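You operate a simulated robot arm through the tools that you are given. There is no shell and no other tool.

The job below is to be done with a simulated robot arm. You get a single attempt, and the scene is never put back.

Task
Swap the green disc on the red handle for the yellow one and spin the white nut on tight.
Fine: the green disc goes on the peg of its size.

Only the result counts: the job must be done as asked and must still hold three seconds after the hand-in. Knocking over, shifting, dropping, spilling or breaking anything else fails it.

Robot
A 7-joint arm with a fingered hand, fixed in place. Base frame: the origin is on the floor under the middle of its stand, x ahead of it, y to its left, z up. Readings come in cm, degrees, newtons and seconds.
With the tool pointing down near the work surface it reaches from about 16 to 78 cm from the base axis. Its first joint turns from -69.0 to 172.0 degrees. Payload 3.4 kg.
Tool frame: the origin (TCP) lies between the finger pads and is the grasp point; the fingertips stand 3.9 cm ahead of it; z points along the fingers, y is the line along which they close. The gripper opens to 18 cm; its body begins 11.1 cm behind the TCP. The gripper is a hand of 3 fingers: y runs from the thumb to the fingers, the wrist lies at [0, 0, -26.2] in the tool frame.
Orientation is that of the tool frame in the base frame, as a unit quaternion [x, y, z, w]. With the fingers straight down and closing along the base's y, the tool's x points along the base's -x, its y along +y and its z along -z.

Tools
- The arm moves only by the tool nudge_tool. Its argument "targets" is a list of rows, each a list of 6 numbers: the shift along the tool's x, y, z in cm, then the turn, a rotation vector about the tool's x, y, z in degrees. In form: [[dx, dy, dz, ax, ay, az], ...]. A call has 1 to 20 rows; each row is the pose to reach, as a shift and turn from the pose commanded when the call began, along the tool's axes at that moment. Each row takes 0.2 s and may step no farther than 5 cm and 8.6 degrees from the row before; otherwise, the whole call is refused. Where a pose cannot be reached the arm comes as near as it can. A force on the tool above 90 N (or 10 N above the force at the start of the call, whichever is more), or a blocked arm, ends the call early, and 0.2 s more pass. In this call time passes only in rows, and 0.2 s behind the last. The reply holds the time, the measured pose of the TCP, the force on the tool along the base axes, the opening and the grip force, in the units named above and with some noise, with the torque about the TCP (base axes, N m) and any sound that the robot's microphone picked up.
- Cameras (640 x 400 px; columns grow to the right, rows downward): "scene" is fixed at [4.79, 50.09, 157.74]; the picture's right is [-0.89, -0.45, 0.00], its down [-0.22, 0.44, -0.87] and it looks along [0.39, -0.78, -0.49] (base axes); focal length 348 px, centre (320, 200). "wrist" rides on the gripper at [6.3, -3.6, -12.8] in the tool frame; the picture's right is [0.50, 0.87, 0.00], its down [-0.75, 0.44, -0.49] and it looks along [-0.43, 0.25, 0.87] (tool axes); focal length 226 px, centre (320, 200). There is no depth. A picture from a camera that has moved, and an enlarged one, comes with that camera's place and axes in the base frame and with its lens.
- snapshot(camera): a new picture of that camera. The clock stands still meanwhile.
- slide_trunk(by): moves the trunk up (or, below 0, down) by that many cm; the arm rides with it, the base frame stays. It gives what a move gives, with no picture.
- set_fingers(finger1, finger2, thumb_bend): sets how far each is bent, from 0 (flat) to 100 (curled in); at 30 the hand is open as for a grip, at 70 the pads meet at the TCP. One left out holds its place. A second passes; each finger stops where it meets its share of the squeeze, and holds until it gets a number again. It is the only way to open and close the hand. It gives what a move gives, with no picture; readings hold the bend of each and the force on the fingers (four entries, about 0 where the hand has none), thumb and palm.
- inspect(camera, box): a new picture of the part [left, top, right, bottom] of that camera's present view, enlarged. The clock stands still meanwhile.
- finish_job(): hands the job in; it is judged then, once.

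Places have to be worked out from the pictures, the camera data and where the tool is seen. Open the gripper and draw the arm clear of the work before you hand the job in, unless the task says otherwise.

The tools are called after "Call:" as name(argument=value, ...) on one line, values as JSON. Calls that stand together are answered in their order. nudge_tool: Moves the arm, as the interface text tells. Its arguments: {"type":"object","properties":{"targets":{"type":"array","items":{"type":"array","items":{"type":"number"}}}},"required":["targets"]} The other tools are called the same way: slide_trunk (by) moves the trunk up or down; set_fingers (finger1, finger2, thumb_bend) moves the fingers one by one; snapshot (camera) takes a picture; inspect (camera, box) takes an enlarged picture of a part of a camera's view; finish_job () hands the job in.

At the start:

```text
time: 0.0
ee_pos: [50.02, -15.69, 123.49]
ee_rot: [0.001, 1.0, 0.001, -0.001]
force: [-1.4, -0.5, -0.9]
ft_torque: [0.01, 0.04, -0.02]
gripper_width: 18.0
grasp_force: 0.1
shape: jaw
bend: [30.0, 30.0, 30.0]
finger forces: [0.0, 0.1, 0.0, 0.0, 0.0, 0.0]
trunk travel left (down, up): [-25.0, 29.2]
```

scene: 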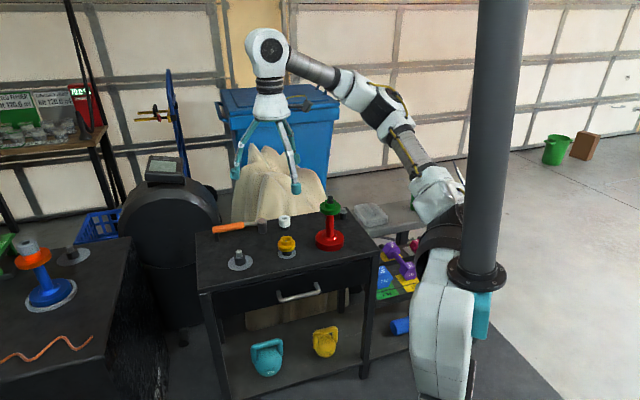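
wrist: 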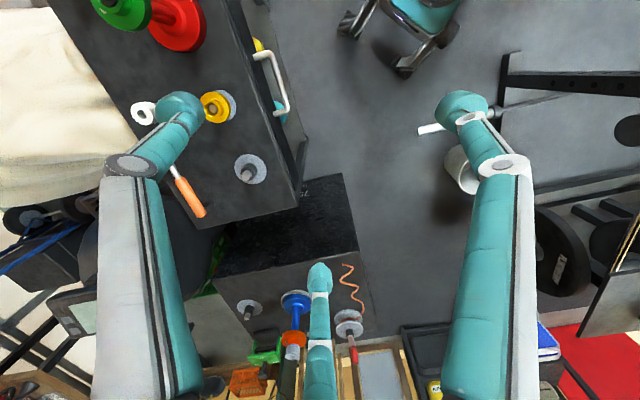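

I start by taking enlarged views of the table area to identify the handle, discs, nut, and pegs.

Call:
inspect(camera="scene", box=[190, 180, 390, 305])

Call:
inspect(camera="scene", box=[0, 220, 160, 320])

Call:
inspect(camera="wrist", box=[80, 0, 320, 220])

Call:
inspect(camera="wrist", box=[200, 240, 400, 400])

```text
3.20 times, centred on (290, 242) of scene
camera zoom: at [4.79, 50.09, 157.74], right [-0.89, -0.45, 0.0], down [-0.22, 0.44, -0.87], along [0.39, -0.78, -0.49], focal length 1112 px, centre (416, 64)
```

zoom: 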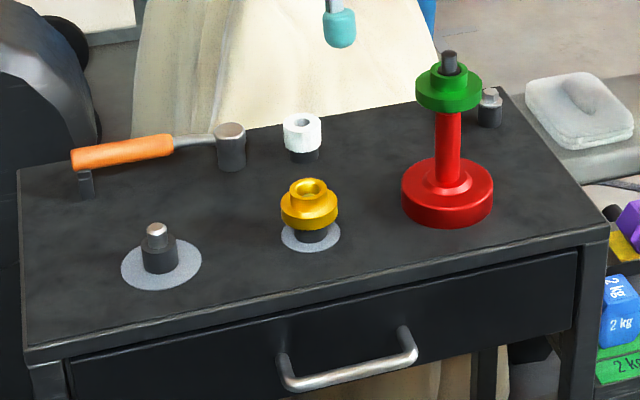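

```text
4.00 times, centred on (80, 270) of scene
camera zoom: at [4.79, 50.09, 157.74], right [-0.89, -0.45, 0.0], down [-0.22, 0.44, -0.87], along [0.39, -0.78, -0.49], focal length 1391 px, centre (1280, -80)
```

zoom: 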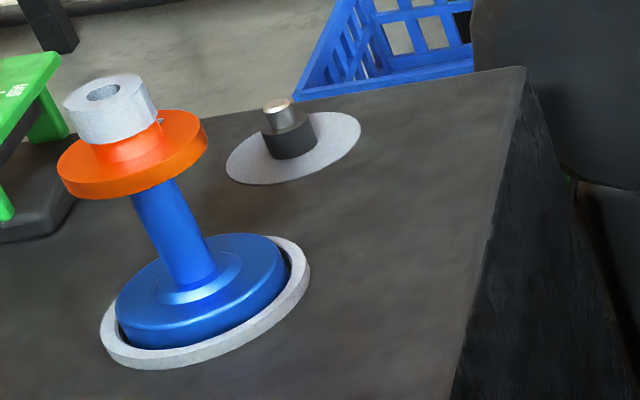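

```text
1.82 times, centred on (200, 110) of wrist
camera zoom: at [43.72, -19.2, 136.44], right [-0.5, 0.87, 0.0], down [0.75, 0.43, 0.49], along [0.43, 0.25, -0.87], focal length 411 px, centre (538, 364)
```

zoom: 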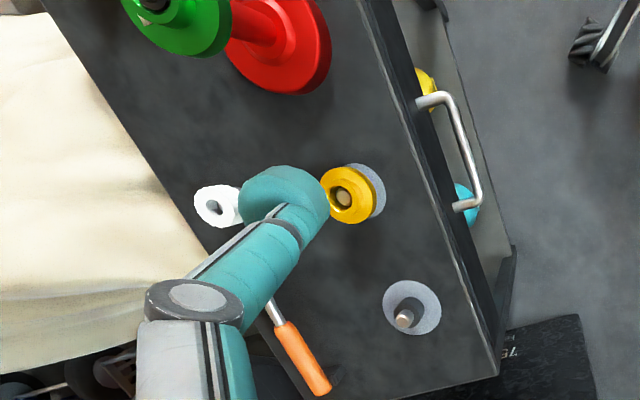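

```text
2.50 times, centred on (300, 320) of wrist
camera zoom: at [43.72, -19.2, 136.44], right [-0.5, 0.87, 0.0], down [0.75, 0.43, 0.49], along [0.43, 0.25, -0.87], focal length 565 px, centre (370, -100)
```

zoom: 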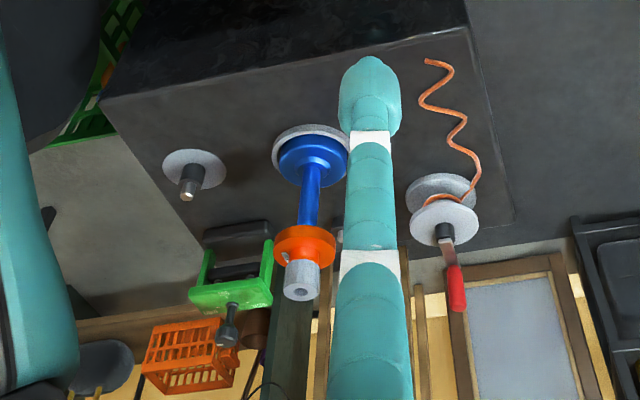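

The red handle with the green disc, the yellow disc on a peg, the white nut on a small stub, and one empty peg are on the main table. Further pegs stand at the back right and on the left table. I'll zoom in more for size comparisons.

Call:
inspect(camera="scene", box=[310, 190, 358, 220])

Call:
inspect(camera="scene", box=[220, 235, 316, 275])

Call:
inspect(camera="scene", box=[0, 230, 96, 290])

Call:
inspect(camera="scene", box=[200, 205, 310, 245])

```text
13.33 times, centred on (334, 205) of scene
camera zoom: at [4.79, 50.09, 157.74], right [-0.89, -0.45, 0.0], down [-0.22, 0.44, -0.87], along [0.39, -0.78, -0.49], focal length 4636 px, centre (133, 133)
```

zoom: 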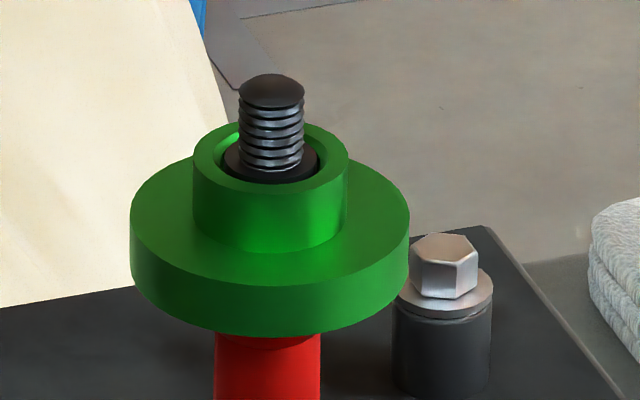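

```text
6.67 times, centred on (268, 255) of scene
camera zoom: at [4.79, 50.09, 157.74], right [-0.89, -0.45, 0.0], down [-0.22, 0.44, -0.87], along [0.39, -0.78, -0.49], focal length 2318 px, centre (667, -167)
```

zoom: 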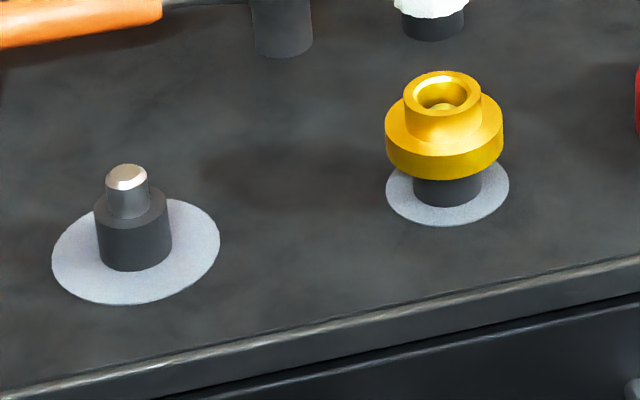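

```text
6.67 times, centred on (48, 260) of scene
camera zoom: at [4.79, 50.09, 157.74], right [-0.89, -0.45, 0.0], down [-0.22, 0.44, -0.87], along [0.39, -0.78, -0.49], focal length 2318 px, centre (2133, -200)
```

zoom: 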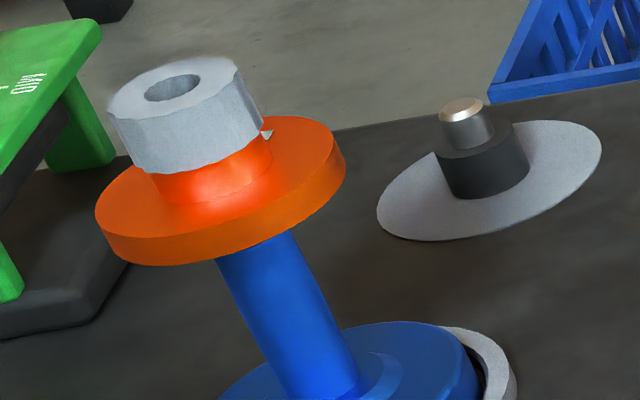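

```text
5.82 times, centred on (255, 225) of scene
camera zoom: at [4.79, 50.09, 157.74], right [-0.89, -0.45, 0.0], down [-0.22, 0.44, -0.87], along [0.39, -0.78, -0.49], focal length 2023 px, centre (698, 54)
```

zoom: 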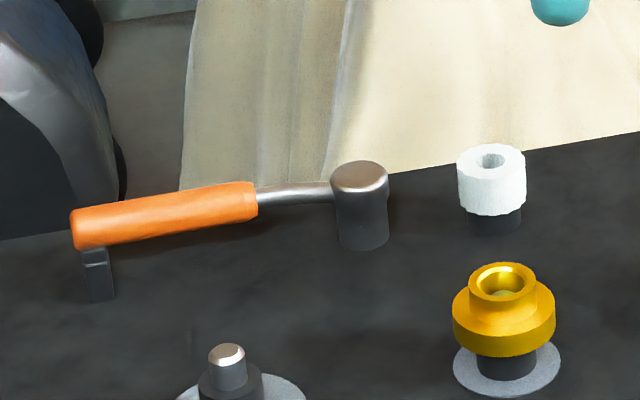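

The pegs' grey ring plates seem to mark disc sizes, so I need metric measurements. I'll shift the hand over the main table (staying at the current height) so the wrist camera sees all objects from above.

Call:
nudge_tool(targets=[[1.2, -4.46, 0, 0, 0, 0], [2.4, -8.92, 0, 0, 0, 0], [3.6, -13.38, 0, 0, 0, 0], [4.8, -17.84, 0, 0, 0, 0], [6.0, -22.3, 0, 0, 0, 0]])

Call:
snapshot(camera="wrist")

Call:
snapshot(camera="scene")

```text
time: 1.2
ee_pos: [43.86, -37.9, 124.11]
ee_rot: [0.0, 1.0, 0.0, 0.002]
force: [-0.8, -1.6, -0.1]
ft_torque: [0.03, -0.03, -0.01]
gripper_width: 18.01
grasp_force: 0.3
shape: jaw
bend: [30.0, 30.0, 30.0]
finger forces: [0.0, 0.0, 0.1, 0.1, 0.1, 0.1]
trunk travel left (down, up): [-25.0, 29.2]
```

```text
taken
camera wrist: at [37.56, -41.41, 136.92], right [-0.5, 0.87, 0.0], down [0.75, 0.44, 0.49], along [0.43, 0.25, -0.87], focal length 226 px, centre (320, 200)
```

wrist: 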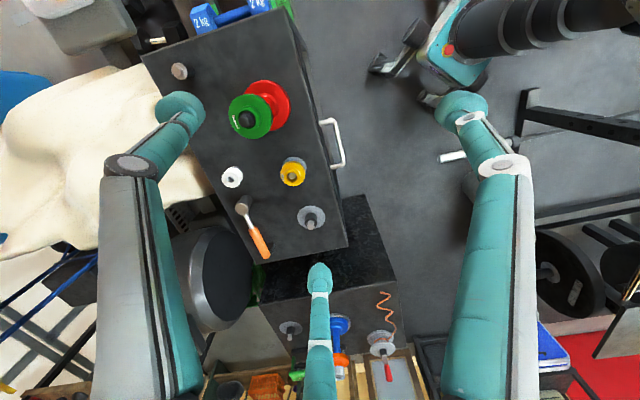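

```text
taken
```

scene: 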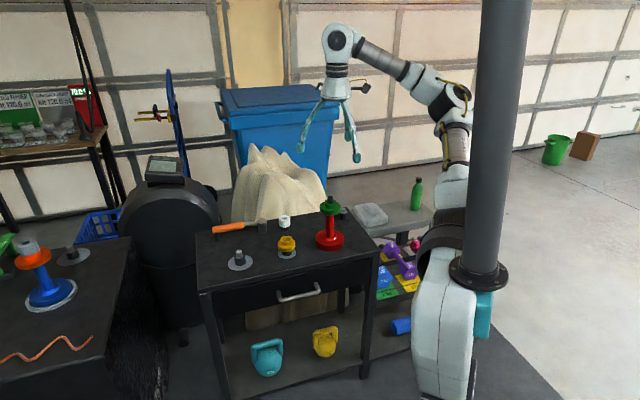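

Excellent overhead view. I'll zoom into each item for accurate triangulation and diameters.

Call:
inspect(camera="wrist", box=[210, 70, 306, 130])

Call:
inspect(camera="wrist", box=[215, 130, 343, 250])

Call:
inspect(camera="wrist", box=[264, 300, 424, 400])

Call:
inspect(camera="wrist", box=[140, 40, 220, 90])

```text
6.67 times, centred on (258, 100) of wrist
camera zoom: at [37.56, -41.41, 136.92], right [-0.5, 0.87, 0.0], down [0.75, 0.44, 0.49], along [0.43, 0.25, -0.87], focal length 1507 px, centre (733, 867)
```

zoom: 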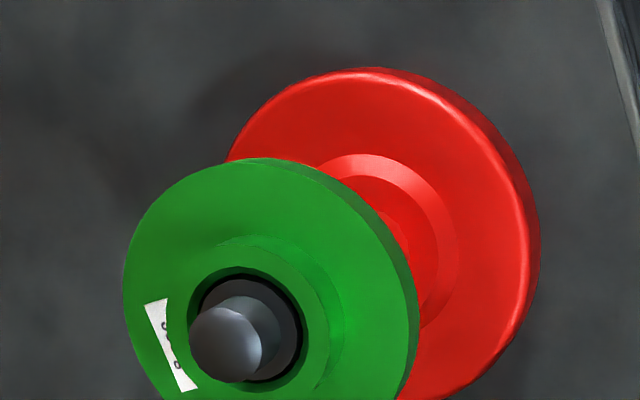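

```text
3.33 times, centred on (279, 190) of wrist
camera zoom: at [37.56, -41.41, 136.92], right [-0.5, 0.87, 0.0], down [0.75, 0.44, 0.49], along [0.43, 0.25, -0.87], focal length 754 px, centre (457, 233)
```

zoom: 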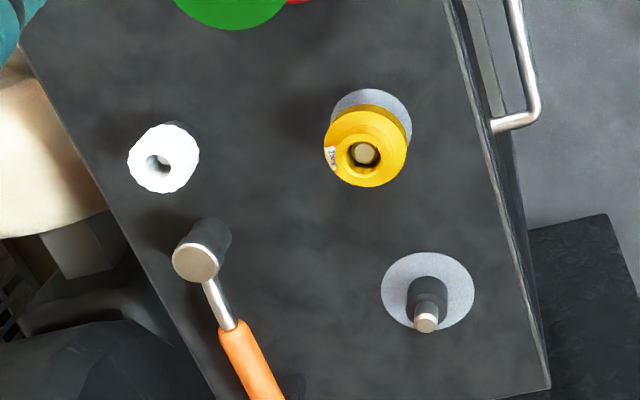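

```text
4.00 times, centred on (344, 350) of wrist
camera zoom: at [37.56, -41.41, 136.92], right [-0.5, 0.87, 0.0], down [0.75, 0.44, 0.49], along [0.43, 0.25, -0.87], focal length 904 px, centre (224, -400)
```

zoom: 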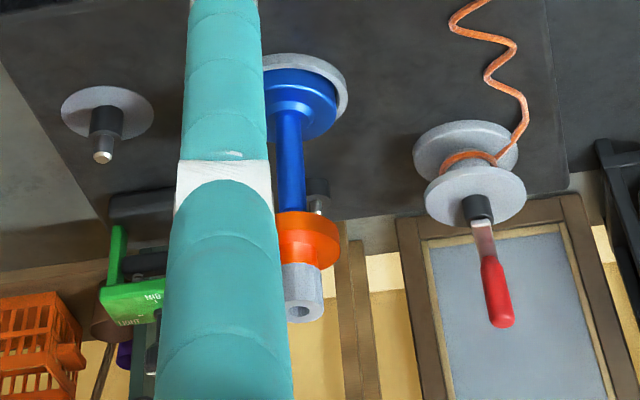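

```text
8.00 times, centred on (180, 65) of wrist
camera zoom: at [37.56, -41.41, 136.92], right [-0.5, 0.87, 0.0], down [0.75, 0.44, 0.49], along [0.43, 0.25, -0.87], focal length 1808 px, centre (1440, 1280)
```

zoom: 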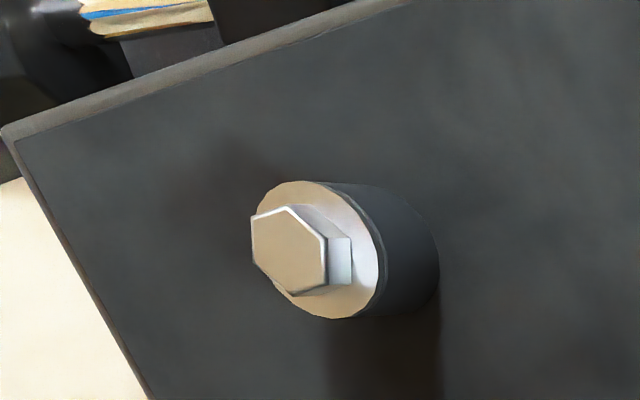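

The left table lies out of reach (~135 cm), so candidate pegs are the empty one (ring ≈9 cm) and yellow's own peg (ring ≈6.9 cm). I'll look at the labels on the discs, and the bores and pins, at higher zoom.

Call:
inspect(camera="wrist", box=[228, 110, 260, 130])

Call:
inspect(camera="wrist", box=[278, 150, 310, 190])

Call:
inspect(camera="wrist", box=[295, 200, 335, 235])

Call:
inspect(camera="wrist", box=[215, 160, 247, 192])

Call:
inspect(camera="wrist", box=[225, 105, 265, 140])

```text
16.00 times, centred on (244, 120) of wrist
camera zoom: at [37.56, -41.41, 136.92], right [-0.5, 0.87, 0.0], down [0.75, 0.44, 0.49], along [0.43, 0.25, -0.87], focal length 3617 px, centre (1536, 1480)
```

zoom: 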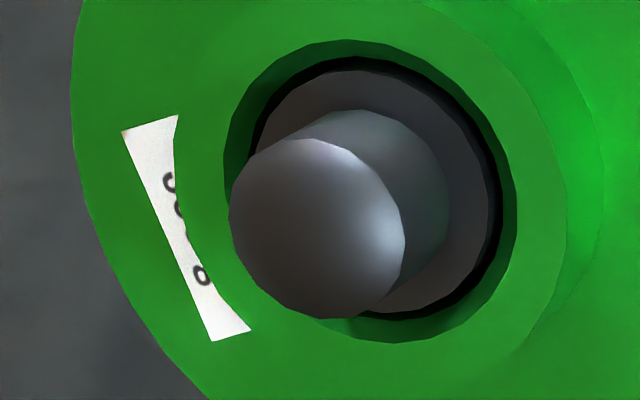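

```text
10.00 times, centred on (294, 170) of wrist
camera zoom: at [37.56, -41.41, 136.92], right [-0.5, 0.87, 0.0], down [0.75, 0.44, 0.49], along [0.43, 0.25, -0.87], focal length 2261 px, centre (580, 500)
```

zoom: 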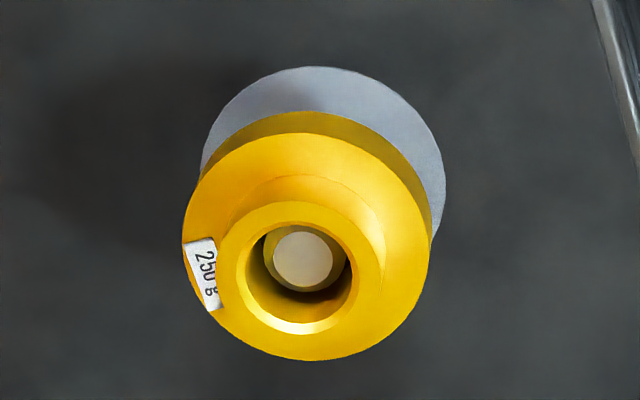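

```text
11.43 times, centred on (315, 218) of wrist
camera zoom: at [37.56, -41.41, 136.92], right [-0.5, 0.87, 0.0], down [0.75, 0.44, 0.49], along [0.43, 0.25, -0.87], focal length 2584 px, centre (377, 0)
```

zoom: 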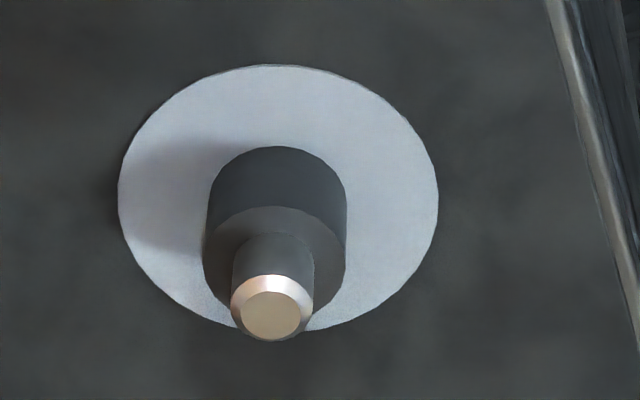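

```text
12.50 times, centred on (231, 176) of wrist
camera zoom: at [37.56, -41.41, 136.92], right [-0.5, 0.87, 0.0], down [0.75, 0.44, 0.49], along [0.43, 0.25, -0.87], focal length 2826 px, centre (1432, 500)
```

zoom: 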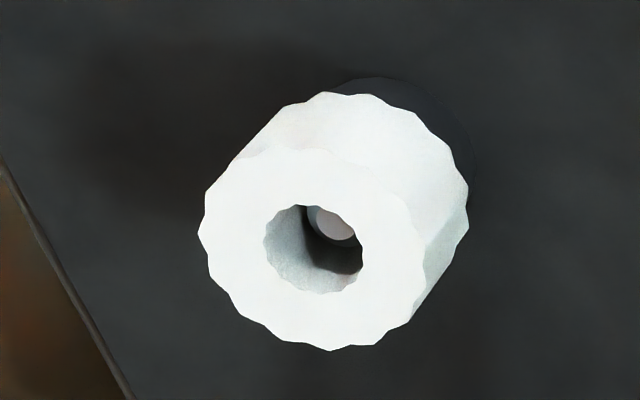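

```text
11.43 times, centred on (245, 122) of wrist
camera zoom: at [37.56, -41.41, 136.92], right [-0.5, 0.87, 0.0], down [0.75, 0.44, 0.49], along [0.43, 0.25, -0.87], focal length 2584 px, centre (1177, 1086)
```

zoom: 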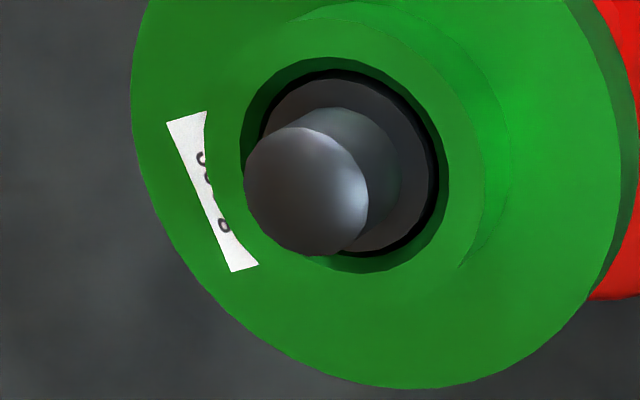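

Yellow's label reads 250 g and green's shows "5?0 g", so the larger 9 cm ring on the empty peg, at about (73.7, -23.8), is green's size. The nut triangulates to roughly (71, -49.7), which looks far, so I'll check reading noise first with zero moves.

Call:
nudge_tool(targets=[[0, 0, 0, 0, 0, 0], [0, 0, 0, 0, 0, 0], [0, 0, 0, 0, 0, 0]])

Call:
nudge_tool(targets=[[0, 0, 0, 0, 0, 0]])

```text
time: 2.0
ee_pos: [44.01, -37.57, 123.91]
ee_rot: [0.0, 1.0, 0.0, 0.001]
force: [-0.9, 1.1, -0.4]
ft_torque: [-0.03, -0.03, -0.01]
gripper_width: 17.99
grasp_force: 0.1
shape: jaw
bend: [30.0, 30.0, 30.0]
finger forces: [0.1, 0.0, 0.1, 0.1, 0.1, 0.0]
trunk travel left (down, up): [-25.0, 29.2]
```

```text
time: 2.4
ee_pos: [44.1, -37.74, 124.07]
ee_rot: [0.0, 1.0, 0.0, 0.0]
force: [0.1, 0.2, 1.0]
ft_torque: [0.0, 0.03, -0.02]
gripper_width: 17.99
grasp_force: 0.0
shape: jaw
bend: [30.0, 30.0, 30.0]
finger forces: [0.0, 0.1, 0.0, 0.0, 0.0, 0.1]
trunk travel left (down, up): [-25.0, 29.2]
```

Readings have about ±0.2 cm noise; the commanded pose is roughly (44.0, -37.8, 123.9). I'll move over the green disc at about 20 cm above it to servo the centring with the wrist camera, where the tool axis projects on column 320.

Call:
nudge_tool(targets=[[-1.575, -2.75, 2.0, 0, 0, 0], [-3.15, -5.5, 4.0, 0, 0, 0], [-4.725, -8.25, 6.0, 0, 0, 0], [-6.3, -11.0, 8.0, 0, 0, 0]])

Call:
snapshot(camera="wrist")

Call:
snapshot(camera="scene")

```text
time: 3.4
ee_pos: [49.92, -48.74, 115.78]
ee_rot: [0.001, 1.0, -0.001, 0.0]
force: [0.3, 0.2, 0.1]
ft_torque: [-0.02, 0.04, 0.01]
gripper_width: 18.01
grasp_force: 0.2
shape: jaw
bend: [30.0, 30.0, 30.0]
finger forces: [0.0, 0.0, 0.0, 0.0, 0.1, 0.0]
trunk travel left (down, up): [-25.0, 29.2]
```

```text
taken
camera wrist: at [43.65, -52.32, 128.76], right [-0.5, 0.87, 0.0], down [0.75, 0.44, 0.49], along [0.43, 0.24, -0.87], focal length 226 px, centre (320, 200)
```

wrist: 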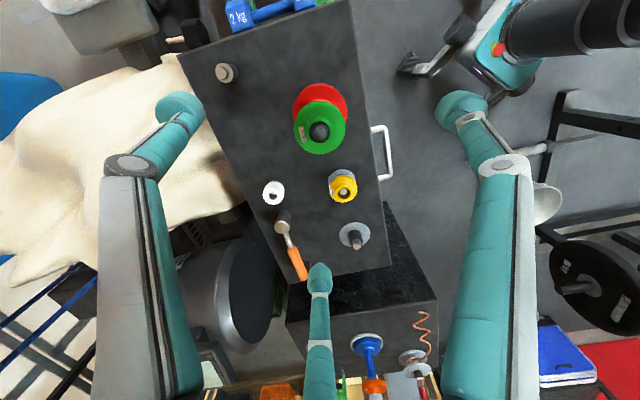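

```text
taken
```

scene: 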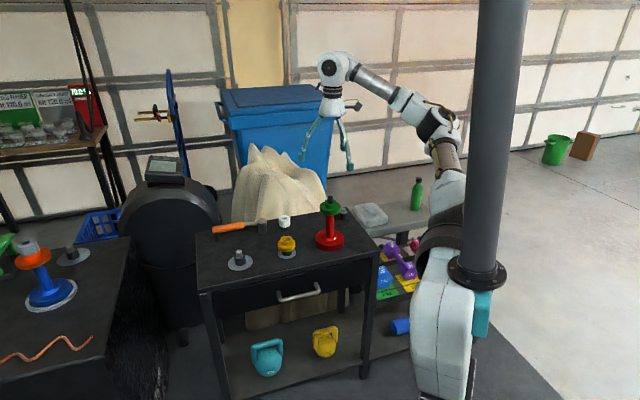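

Green appears nearly on the tool axis (column ≈320). I'll zoom in to measure the offset of the rod and disc precisely.

Call:
inspect(camera="wrist", box=[280, 95, 360, 160])

Call:
inspect(camera="wrist", box=[245, 160, 405, 260])

```text
6.15 times, centred on (320, 128) of wrist
camera zoom: at [43.65, -52.32, 128.76], right [-0.5, 0.87, 0.0], down [0.75, 0.44, 0.49], along [0.43, 0.24, -0.87], focal length 1391 px, centre (320, 646)
```

zoom: 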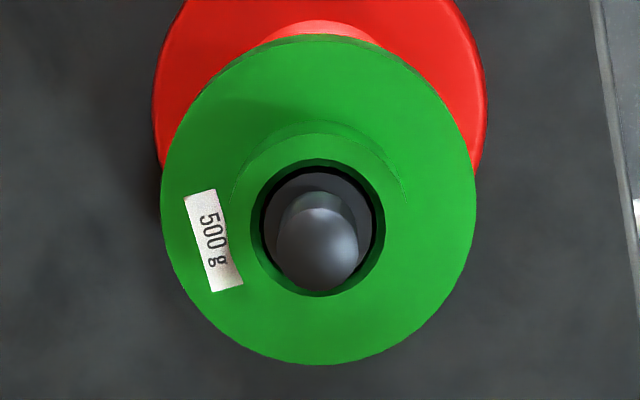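

```text
4.00 times, centred on (325, 210) of wrist
camera zoom: at [43.65, -52.32, 128.76], right [-0.5, 0.87, 0.0], down [0.75, 0.44, 0.49], along [0.43, 0.24, -0.87], focal length 904 px, centre (300, 160)
```

zoom: 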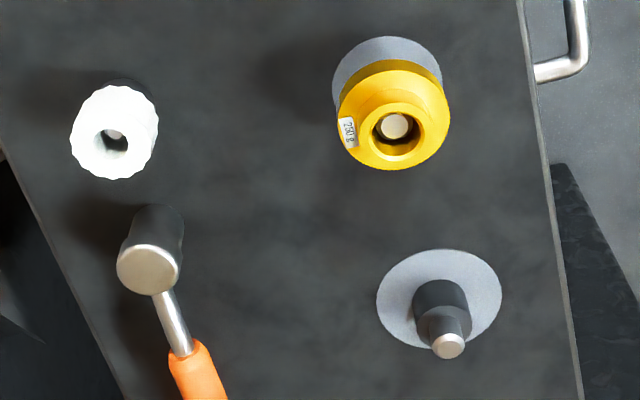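

The green label reads 500 g and it's centred within about 1 mm. I'll descend to TCP z≈98 with the fingers wide open, then recheck.

Call:
nudge_tool(targets=[[0, 0, 4.5, 0, 0, 0], [0, 0, 9.0, 0, 0, 0], [0, 0, 13.5, 0, 0, 0], [0, 0, 17.8, 0, 0, 0], [0, 0, 17.8, 0, 0, 0]])

Call:
snapshot(camera="wrist")

Call:
inspect(camera="scene", box=[270, 150, 390, 260])

```text
time: 4.6
ee_pos: [50.42, -48.39, 98.34]
ee_rot: [0.0, 1.0, -0.001, 0.001]
force: [-0.3, -1.0, -0.7]
ft_torque: [0.0, -0.03, 0.0]
gripper_width: 17.97
grasp_force: 0.2
shape: jaw
bend: [30.0, 30.0, 30.0]
finger forces: [0.0, 0.0, 0.0, 0.1, 0.0, 0.0]
trunk travel left (down, up): [-25.0, 29.2]
```

```text
taken
camera wrist: at [43.96, -51.89, 111.25], right [-0.5, 0.87, 0.0], down [0.75, 0.44, 0.49], along [0.43, 0.24, -0.87], focal length 226 px, centre (320, 200)
```

wrist: 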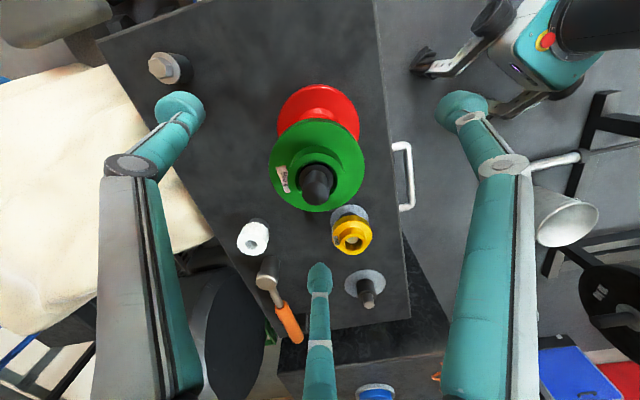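

```text
3.64 times, centred on (330, 205) of scene
camera zoom: at [4.79, 50.09, 157.74], right [-0.89, -0.45, 0.0], down [-0.22, 0.44, -0.87], along [0.39, -0.78, -0.49], focal length 1264 px, centre (284, 182)
```

zoom: 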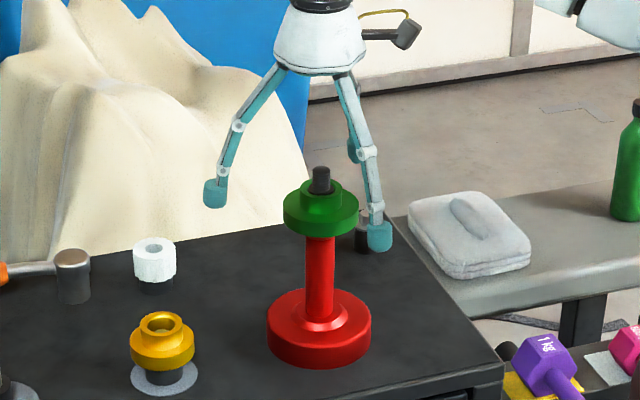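

The disc is between the fingers, slightly left of column 320. I'll zoom for the residual offset.

Call:
inspect(camera="wrist", box=[256, 80, 384, 220])

```text
2.86 times, centred on (320, 150) of wrist
camera zoom: at [43.96, -51.89, 111.25], right [-0.5, 0.87, 0.0], down [0.75, 0.44, 0.49], along [0.43, 0.24, -0.87], focal length 646 px, centre (320, 343)
```

zoom: 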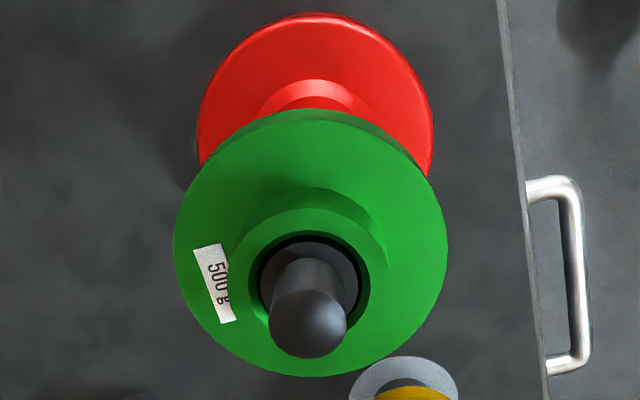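

The target is offset about -0.25 cm along the camera's right axis. I'll correct and lower to the flange level (TCP z≈94), where the disc should show at the picture centre.

Call:
nudge_tool(targets=[[0.08, -0.12, 2.2, 0, 0, 0], [0.15, -0.25, 4.4, 0, 0, 0], [0.15, -0.25, 4.4, 0, 0, 0]])

Call:
inspect(camera="wrist", box=[224, 80, 416, 280])

Call:
inspect(camera="scene", box=[290, 170, 370, 230])

```text
time: 5.4
ee_pos: [50.1, -48.82, 93.57]
ee_rot: [0.0, 1.0, 0.0, 0.001]
force: [0.4, 0.8, 0.1]
ft_torque: [0.01, 0.0, -0.01]
gripper_width: 17.96
grasp_force: 0.1
shape: jaw
bend: [30.0, 30.0, 30.0]
finger forces: [0.1, 0.1, 0.1, 0.1, 0.1, 0.0]
trunk travel left (down, up): [-25.0, 29.2]
```

```text
2.00 times, centred on (320, 180) of wrist
camera zoom: at [43.71, -52.4, 106.44], right [-0.5, 0.87, 0.0], down [0.75, 0.44, 0.49], along [0.43, 0.24, -0.87], focal length 452 px, centre (320, 240)
```

zoom: 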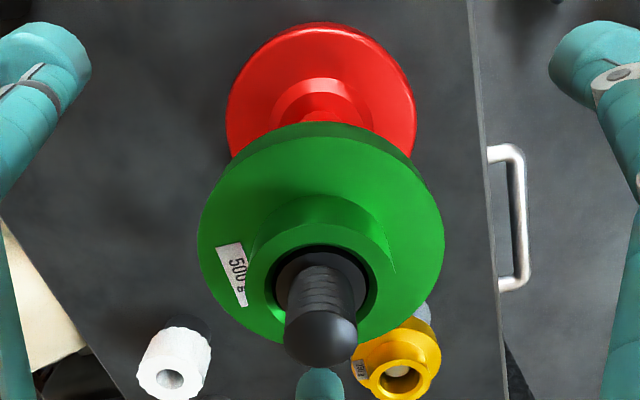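

```text
6.67 times, centred on (330, 200) of scene
camera zoom: at [4.79, 50.09, 157.74], right [-0.89, -0.45, 0.0], down [-0.22, 0.44, -0.87], along [0.39, -0.78, -0.49], focal length 2318 px, centre (253, 200)
```

zoom: 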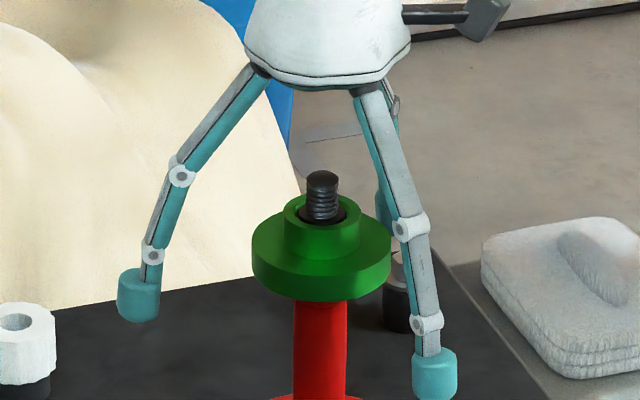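

Left-right alignment is good (column 321 vs 320). I'll zoom in to check the fore-aft alignment from the flange's near and far edges.

Call:
inspect(camera="wrist", box=[272, 130, 368, 190])

Call:
inspect(camera="wrist", box=[272, 205, 368, 265])

Call:
inspect(camera="scene", box=[310, 185, 350, 215])

```text
6.67 times, centred on (320, 160) of wrist
camera zoom: at [43.71, -52.4, 106.44], right [-0.5, 0.87, 0.0], down [0.75, 0.44, 0.49], along [0.43, 0.24, -0.87], focal length 1507 px, centre (320, 467)
```

zoom: 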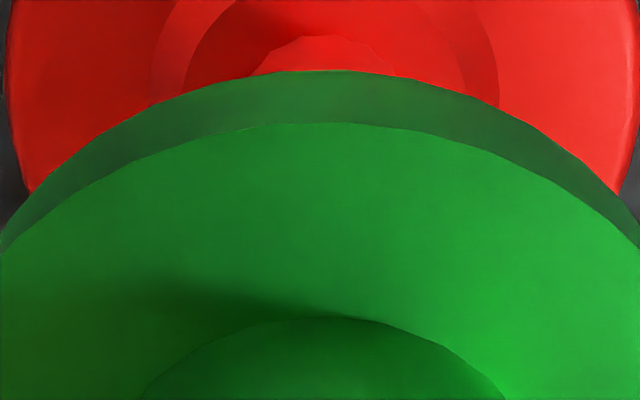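

```text
6.67 times, centred on (320, 235) of wrist
camera zoom: at [43.71, -52.4, 106.44], right [-0.5, 0.87, 0.0], down [0.75, 0.44, 0.49], along [0.43, 0.24, -0.87], focal length 1507 px, centre (320, -33)
```

zoom: 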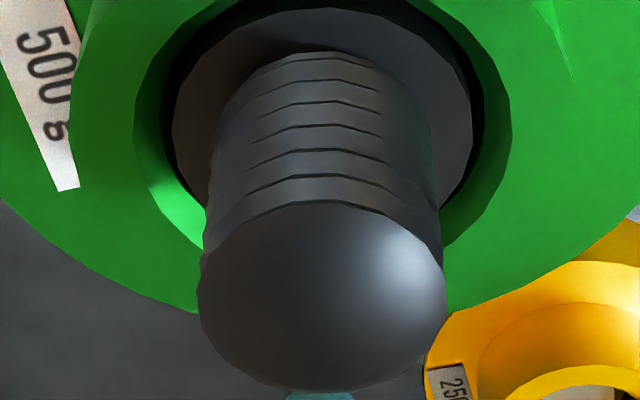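

```text
13.33 times, centred on (330, 200) of scene
camera zoom: at [4.79, 50.09, 157.74], right [-0.89, -0.45, 0.0], down [-0.22, 0.44, -0.87], along [0.39, -0.78, -0.49], focal length 4636 px, centre (187, 200)
```

zoom: 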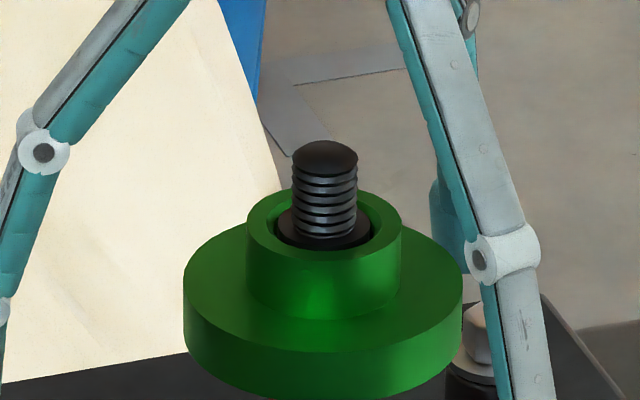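

The wrist view leaves fore-aft ambiguous with height. I'll use the scene camera, whose columns measure exactly that direction, by comparing the hand's own axis with the rod axis.

Call:
inspect(camera="scene", box=[298, 90, 378, 220])

Call:
inspect(camera="scene", box=[315, 150, 347, 210])

```text
3.08 times, centred on (338, 155) of scene
camera zoom: at [4.79, 50.09, 157.74], right [-0.89, -0.45, 0.0], down [-0.22, 0.44, -0.87], along [0.39, -0.78, -0.49], focal length 1070 px, centre (265, 338)
```

zoom: 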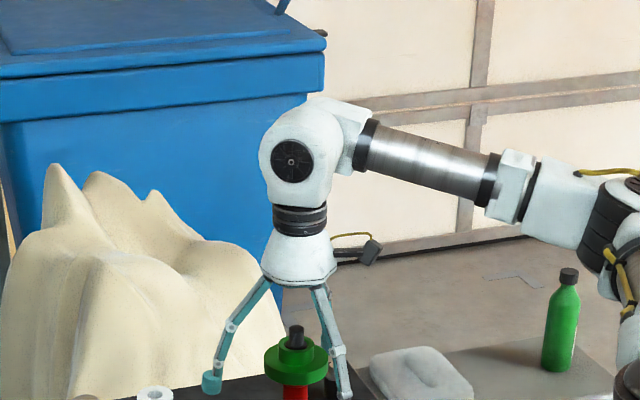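

```text
6.67 times, centred on (331, 180) of scene
camera zoom: at [4.79, 50.09, 157.74], right [-0.89, -0.45, 0.0], down [-0.22, 0.44, -0.87], along [0.39, -0.78, -0.49], focal length 2318 px, centre (247, 333)
```

zoom: 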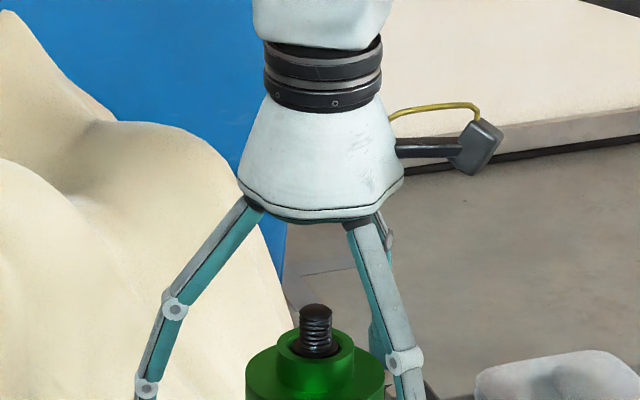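

The disc sits only ~0.1 cm off the hand's axis, and the flange spans about z 92.6–94.3, so TCP z≈93.5 is mid-flange. I'll make a tiny correction and start closing the fingers partway.

Call:
nudge_tool(targets=[[-0.09, 0.05, 0, 0, 0, 0], [-0.09, 0.05, 0, 0, 0, 0]])

Call:
set_fingers(finger1=48, finger2=48, thumb_bend=48)

Call:
inspect(camera="wrist", box=[224, 80, 416, 280])

Call:
inspect(camera="scene", box=[298, 165, 370, 235])

```text
time: 6.0
ee_pos: [50.15, -48.76, 93.63]
ee_rot: [0.0, 1.0, -0.001, 0.001]
force: [-0.3, -0.3, 0.5]
ft_torque: [0.0, 0.01, 0.0]
gripper_width: 17.99
grasp_force: 0.1
shape: jaw
bend: [30.0, 30.0, 30.0]
finger forces: [0.0, 0.0, 0.1, 0.1, 0.1, 0.0]
trunk travel left (down, up): [-25.0, 29.2]
```

```text
time: 7.0
ee_pos: [50.21, -48.84, 93.57]
ee_rot: [0.0, 1.0, -0.001, 0.001]
force: [-0.1, 0.2, 0.2]
ft_torque: [0.01, 0.0, 0.05]
gripper_width: 8.12
grasp_force: 0.0
shape: fingers
bend: [48.0, 48.0, 48.0]
finger forces: [0.0, 0.1, 0.0, 0.0, 0.1, 0.0]
trunk travel left (down, up): [-25.0, 29.2]
```

```text
2.00 times, centred on (320, 180) of wrist
camera zoom: at [43.78, -52.32, 106.49], right [-0.5, 0.87, 0.0], down [0.75, 0.44, 0.49], along [0.43, 0.24, -0.87], focal length 452 px, centre (320, 240)
```

zoom: 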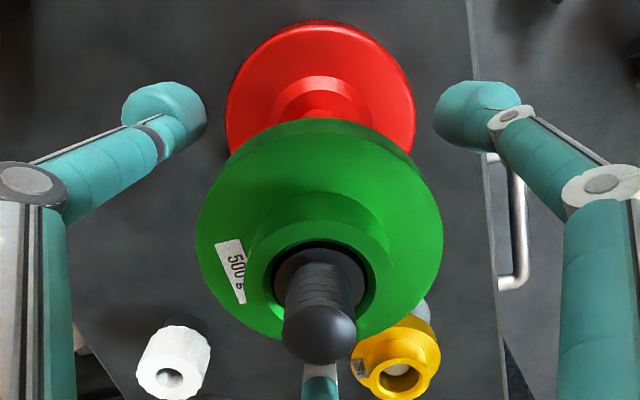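

```text
5.71 times, centred on (334, 200) of scene
camera zoom: at [4.79, 50.09, 157.74], right [-0.89, -0.45, 0.0], down [-0.22, 0.44, -0.87], along [0.39, -0.78, -0.49], focal length 1987 px, centre (240, 200)
```

zoom: 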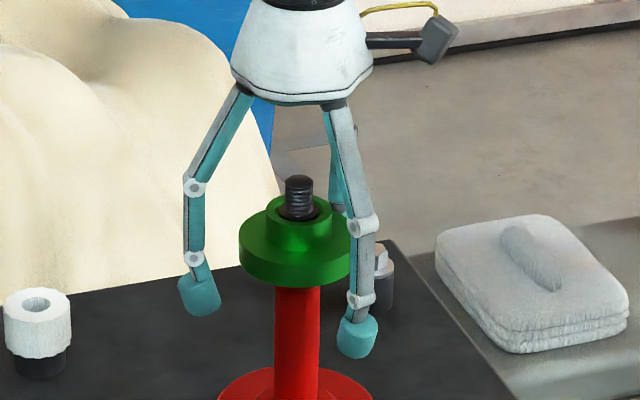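

At bend 48 the fingertip pads appear to lie a bit below the flange. I'll zoom in on the fingertips to judge the pad height relative to the disc.

Call:
inspect(camera="scene", box=[314, 180, 346, 225])

Call:
inspect(camera="wrist", box=[420, 90, 500, 160])

Call:
inspect(camera="wrist", box=[352, 110, 448, 190])

```text
8.89 times, centred on (330, 202) of scene
camera zoom: at [4.79, 50.09, 157.74], right [-0.89, -0.45, 0.0], down [-0.22, 0.44, -0.87], along [0.39, -0.78, -0.49], focal length 3090 px, centre (231, 178)
```

zoom: 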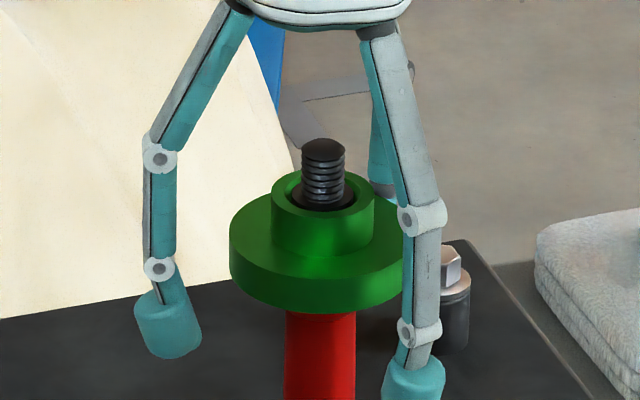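

```text
5.71 times, centred on (460, 125) of wrist
camera zoom: at [43.78, -52.32, 106.49], right [-0.5, 0.87, 0.0], down [0.75, 0.44, 0.49], along [0.43, 0.24, -0.87], focal length 1292 px, centre (-480, 629)
```

zoom: 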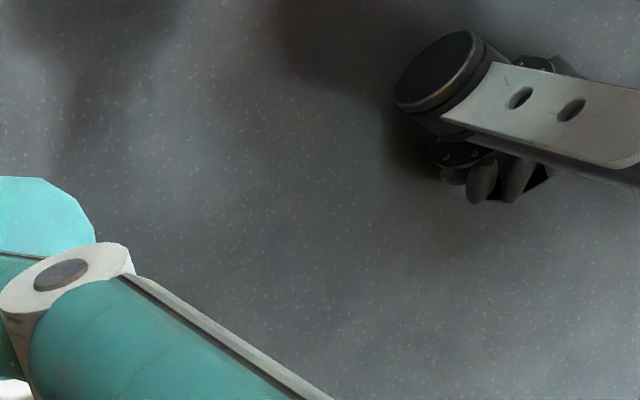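

```text
5.00 times, centred on (400, 150) of wrist
camera zoom: at [43.78, -52.32, 106.49], right [-0.5, 0.87, 0.0], down [0.75, 0.44, 0.49], along [0.43, 0.24, -0.87], focal length 1130 px, centre (-80, 450)
```

zoom: 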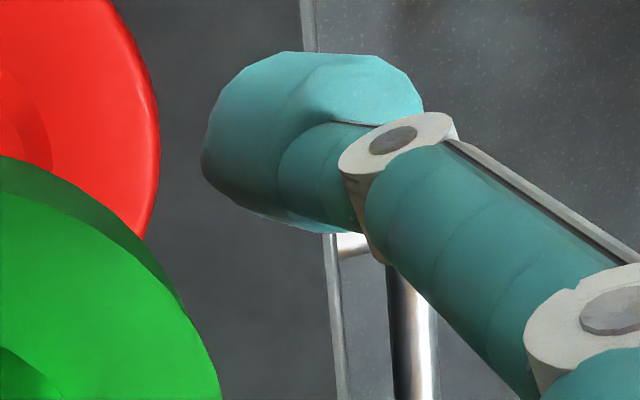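

The pads sit about 3 cm beyond the TCP at this bend, so the TCP should be ~3 cm above the flange for the pads to meet its rim. I'll raise 2.8 cm and look again.

Call:
nudge_tool(targets=[[0, 0, -1.4, 0, 0, 0], [0, 0, -2.8, 0, 0, 0], [0, 0, -2.8, 0, 0, 0]])

Call:
inspect(camera="scene", box=[314, 170, 354, 220])

Call:
inspect(camera="wrist", box=[224, 80, 416, 280])

```text
time: 7.8
ee_pos: [49.9, -48.78, 96.34]
ee_rot: [0.0, 1.0, -0.001, -0.001]
force: [-0.2, -0.3, 0.1]
ft_torque: [-0.03, -0.04, -0.03]
gripper_width: 8.13
grasp_force: 0.1
shape: fingers
bend: [48.0, 48.0, 48.0]
finger forces: [0.0, 0.1, 0.0, 0.0, 0.1, 0.0]
trunk travel left (down, up): [-25.0, 29.2]
```

```text
8.00 times, centred on (334, 195) of scene
camera zoom: at [4.79, 50.09, 157.74], right [-0.89, -0.45, 0.0], down [-0.22, 0.44, -0.87], along [0.39, -0.78, -0.49], focal length 2781 px, centre (208, 240)
```

zoom: 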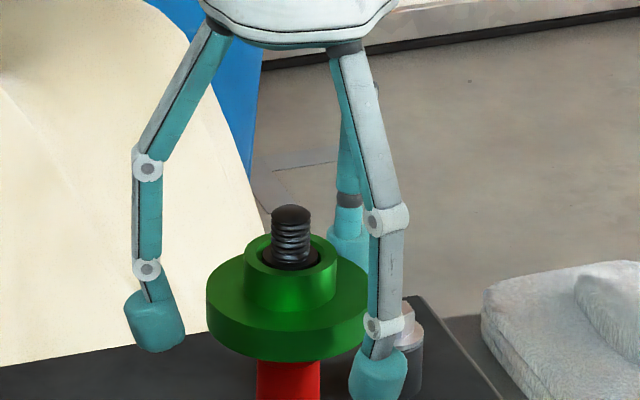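

```text
2.00 times, centred on (320, 180) of wrist
camera zoom: at [43.58, -52.31, 109.28], right [-0.5, 0.87, 0.0], down [0.75, 0.44, 0.49], along [0.43, 0.24, -0.87], focal length 452 px, centre (320, 240)
```

zoom: 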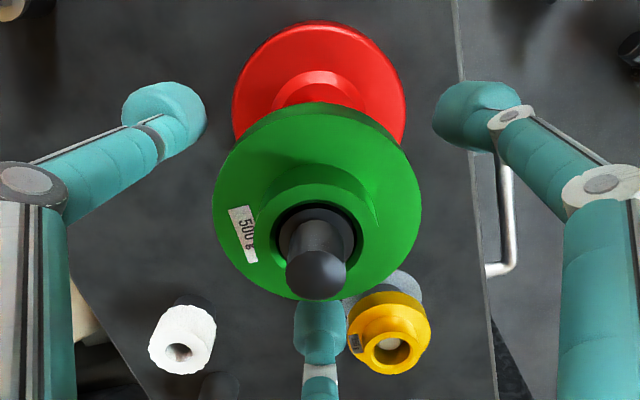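

Pads are now close to flange height. I'll close in a small step to 51 and check contacts before squeezing.

Call:
set_fingers(finger1=51, finger2=51, thumb_bend=51)

Call:
inspect(camera="scene", box=[314, 170, 354, 220])

Call:
inspect(camera="wrist", box=[224, 80, 416, 280])

```text
time: 8.8
ee_pos: [49.91, -48.79, 96.42]
ee_rot: [0.0, 1.0, 0.0, 0.001]
force: [0.0, -0.3, -0.6]
ft_torque: [-0.01, -0.01, 0.01]
gripper_width: 6.96
grasp_force: 0.0
shape: fingers
bend: [51.0, 51.0, 51.0]
finger forces: [0.0, 0.0, 0.0, 0.1, 0.0, 0.0]
trunk travel left (down, up): [-25.0, 29.2]
```

```text
8.00 times, centred on (334, 195) of scene
camera zoom: at [4.79, 50.09, 157.74], right [-0.89, -0.45, 0.0], down [-0.22, 0.44, -0.87], along [0.39, -0.78, -0.49], focal length 2781 px, centre (208, 240)
```

zoom: 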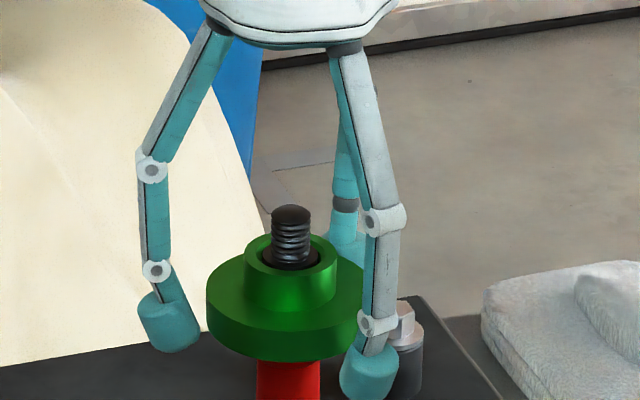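

```text
2.00 times, centred on (320, 180) of wrist
camera zoom: at [43.57, -52.31, 109.28], right [-0.5, 0.87, 0.0], down [0.75, 0.44, 0.49], along [0.43, 0.24, -0.87], focal length 452 px, centre (320, 240)
```

zoom: 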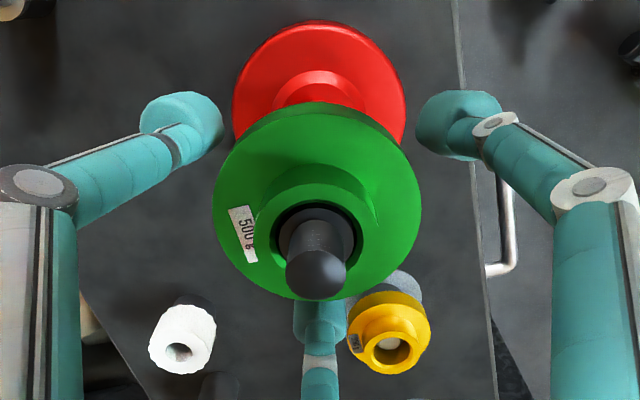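

The camera pose readout is noise-free and shows the hand drifted ~0.2 cm in x. I'll correct by that amount and raise 0.5 cm to centre the pads on the rim.

Call:
nudge_tool(targets=[[-0.23, -0.02, -0.5, 0, 0, 0], [-0.23, -0.02, -0.5, 0, 0, 0]])

Call:
inspect(camera="wrist", box=[272, 120, 368, 220])

Call:
inspect(camera="scene", box=[310, 140, 350, 220])

```text
time: 9.4
ee_pos: [50.16, -48.92, 96.87]
ee_rot: [-0.001, 1.0, -0.002, 0.001]
force: [-0.1, 0.2, 0.1]
ft_torque: [-0.01, -0.01, 0.04]
gripper_width: 6.97
grasp_force: 0.1
shape: fingers
bend: [51.0, 51.0, 51.0]
finger forces: [0.0, 0.0, 0.0, 0.1, 0.0, 0.1]
trunk travel left (down, up): [-25.0, 29.2]
```

```text
4.00 times, centred on (320, 170) of wrist
camera zoom: at [43.81, -52.34, 109.81], right [-0.5, 0.87, 0.0], down [0.75, 0.44, 0.49], along [0.43, 0.24, -0.87], focal length 904 px, centre (320, 320)
```

zoom: 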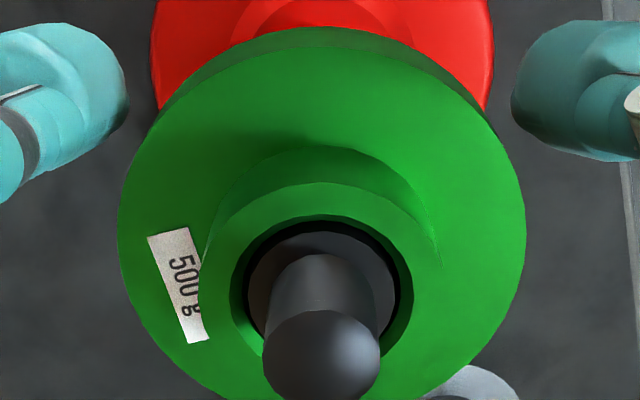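

```text
5.00 times, centred on (330, 180) of scene
camera zoom: at [4.79, 50.09, 157.74], right [-0.89, -0.45, 0.0], down [-0.22, 0.44, -0.87], along [0.39, -0.78, -0.49], focal length 1738 px, centre (270, 300)
```

zoom: 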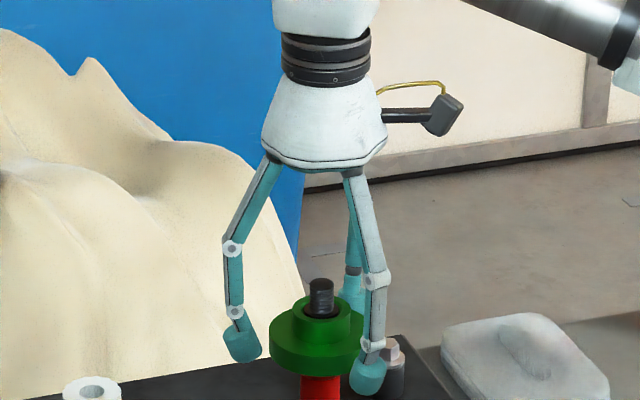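

Centred within about 0.06 cm in both directions. Now I close until contact.

Call:
set_fingers(finger1=56, finger2=56, thumb_bend=56)

Call:
inspect(camera="wrist", box=[240, 100, 400, 240])

Call:
inspect(camera="scene", box=[314, 170, 354, 220])

```text
time: 10.4
ee_pos: [50.12, -48.88, 96.85]
ee_rot: [0.0, 1.0, -0.001, 0.001]
force: [0.8, -0.9, 1.0]
ft_torque: [-0.02, -0.01, 0.02]
gripper_width: 5.69
grasp_force: 2.6
shape: fingers
bend: [54.0, 54.0, 54.0]
finger forces: [1.8, 1.7, 0.1, 0.1, 2.3, 0.1]
trunk travel left (down, up): [-25.0, 29.2]
```

```text
2.86 times, centred on (320, 170) of wrist
camera zoom: at [43.82, -52.34, 109.79], right [-0.5, 0.87, 0.0], down [0.75, 0.44, 0.49], along [0.43, 0.24, -0.87], focal length 646 px, centre (320, 286)
```

zoom: 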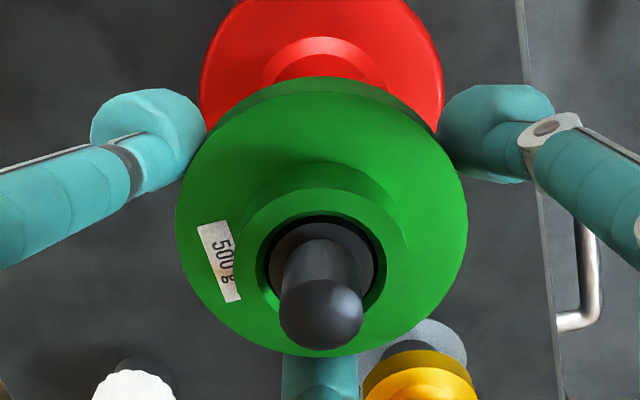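

```text
8.00 times, centred on (334, 195) of scene
camera zoom: at [4.79, 50.09, 157.74], right [-0.89, -0.45, 0.0], down [-0.22, 0.44, -0.87], along [0.39, -0.78, -0.49], focal length 2781 px, centre (208, 240)
```

zoom: 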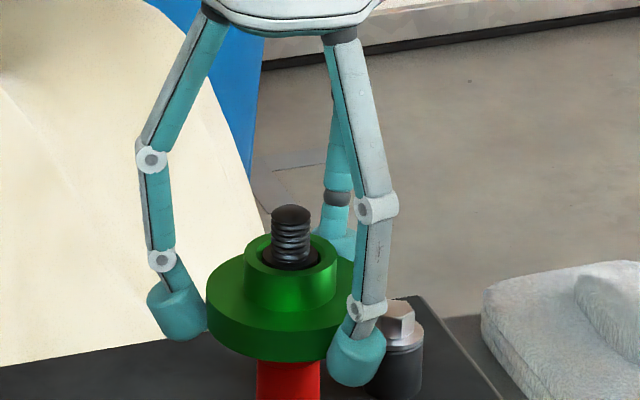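

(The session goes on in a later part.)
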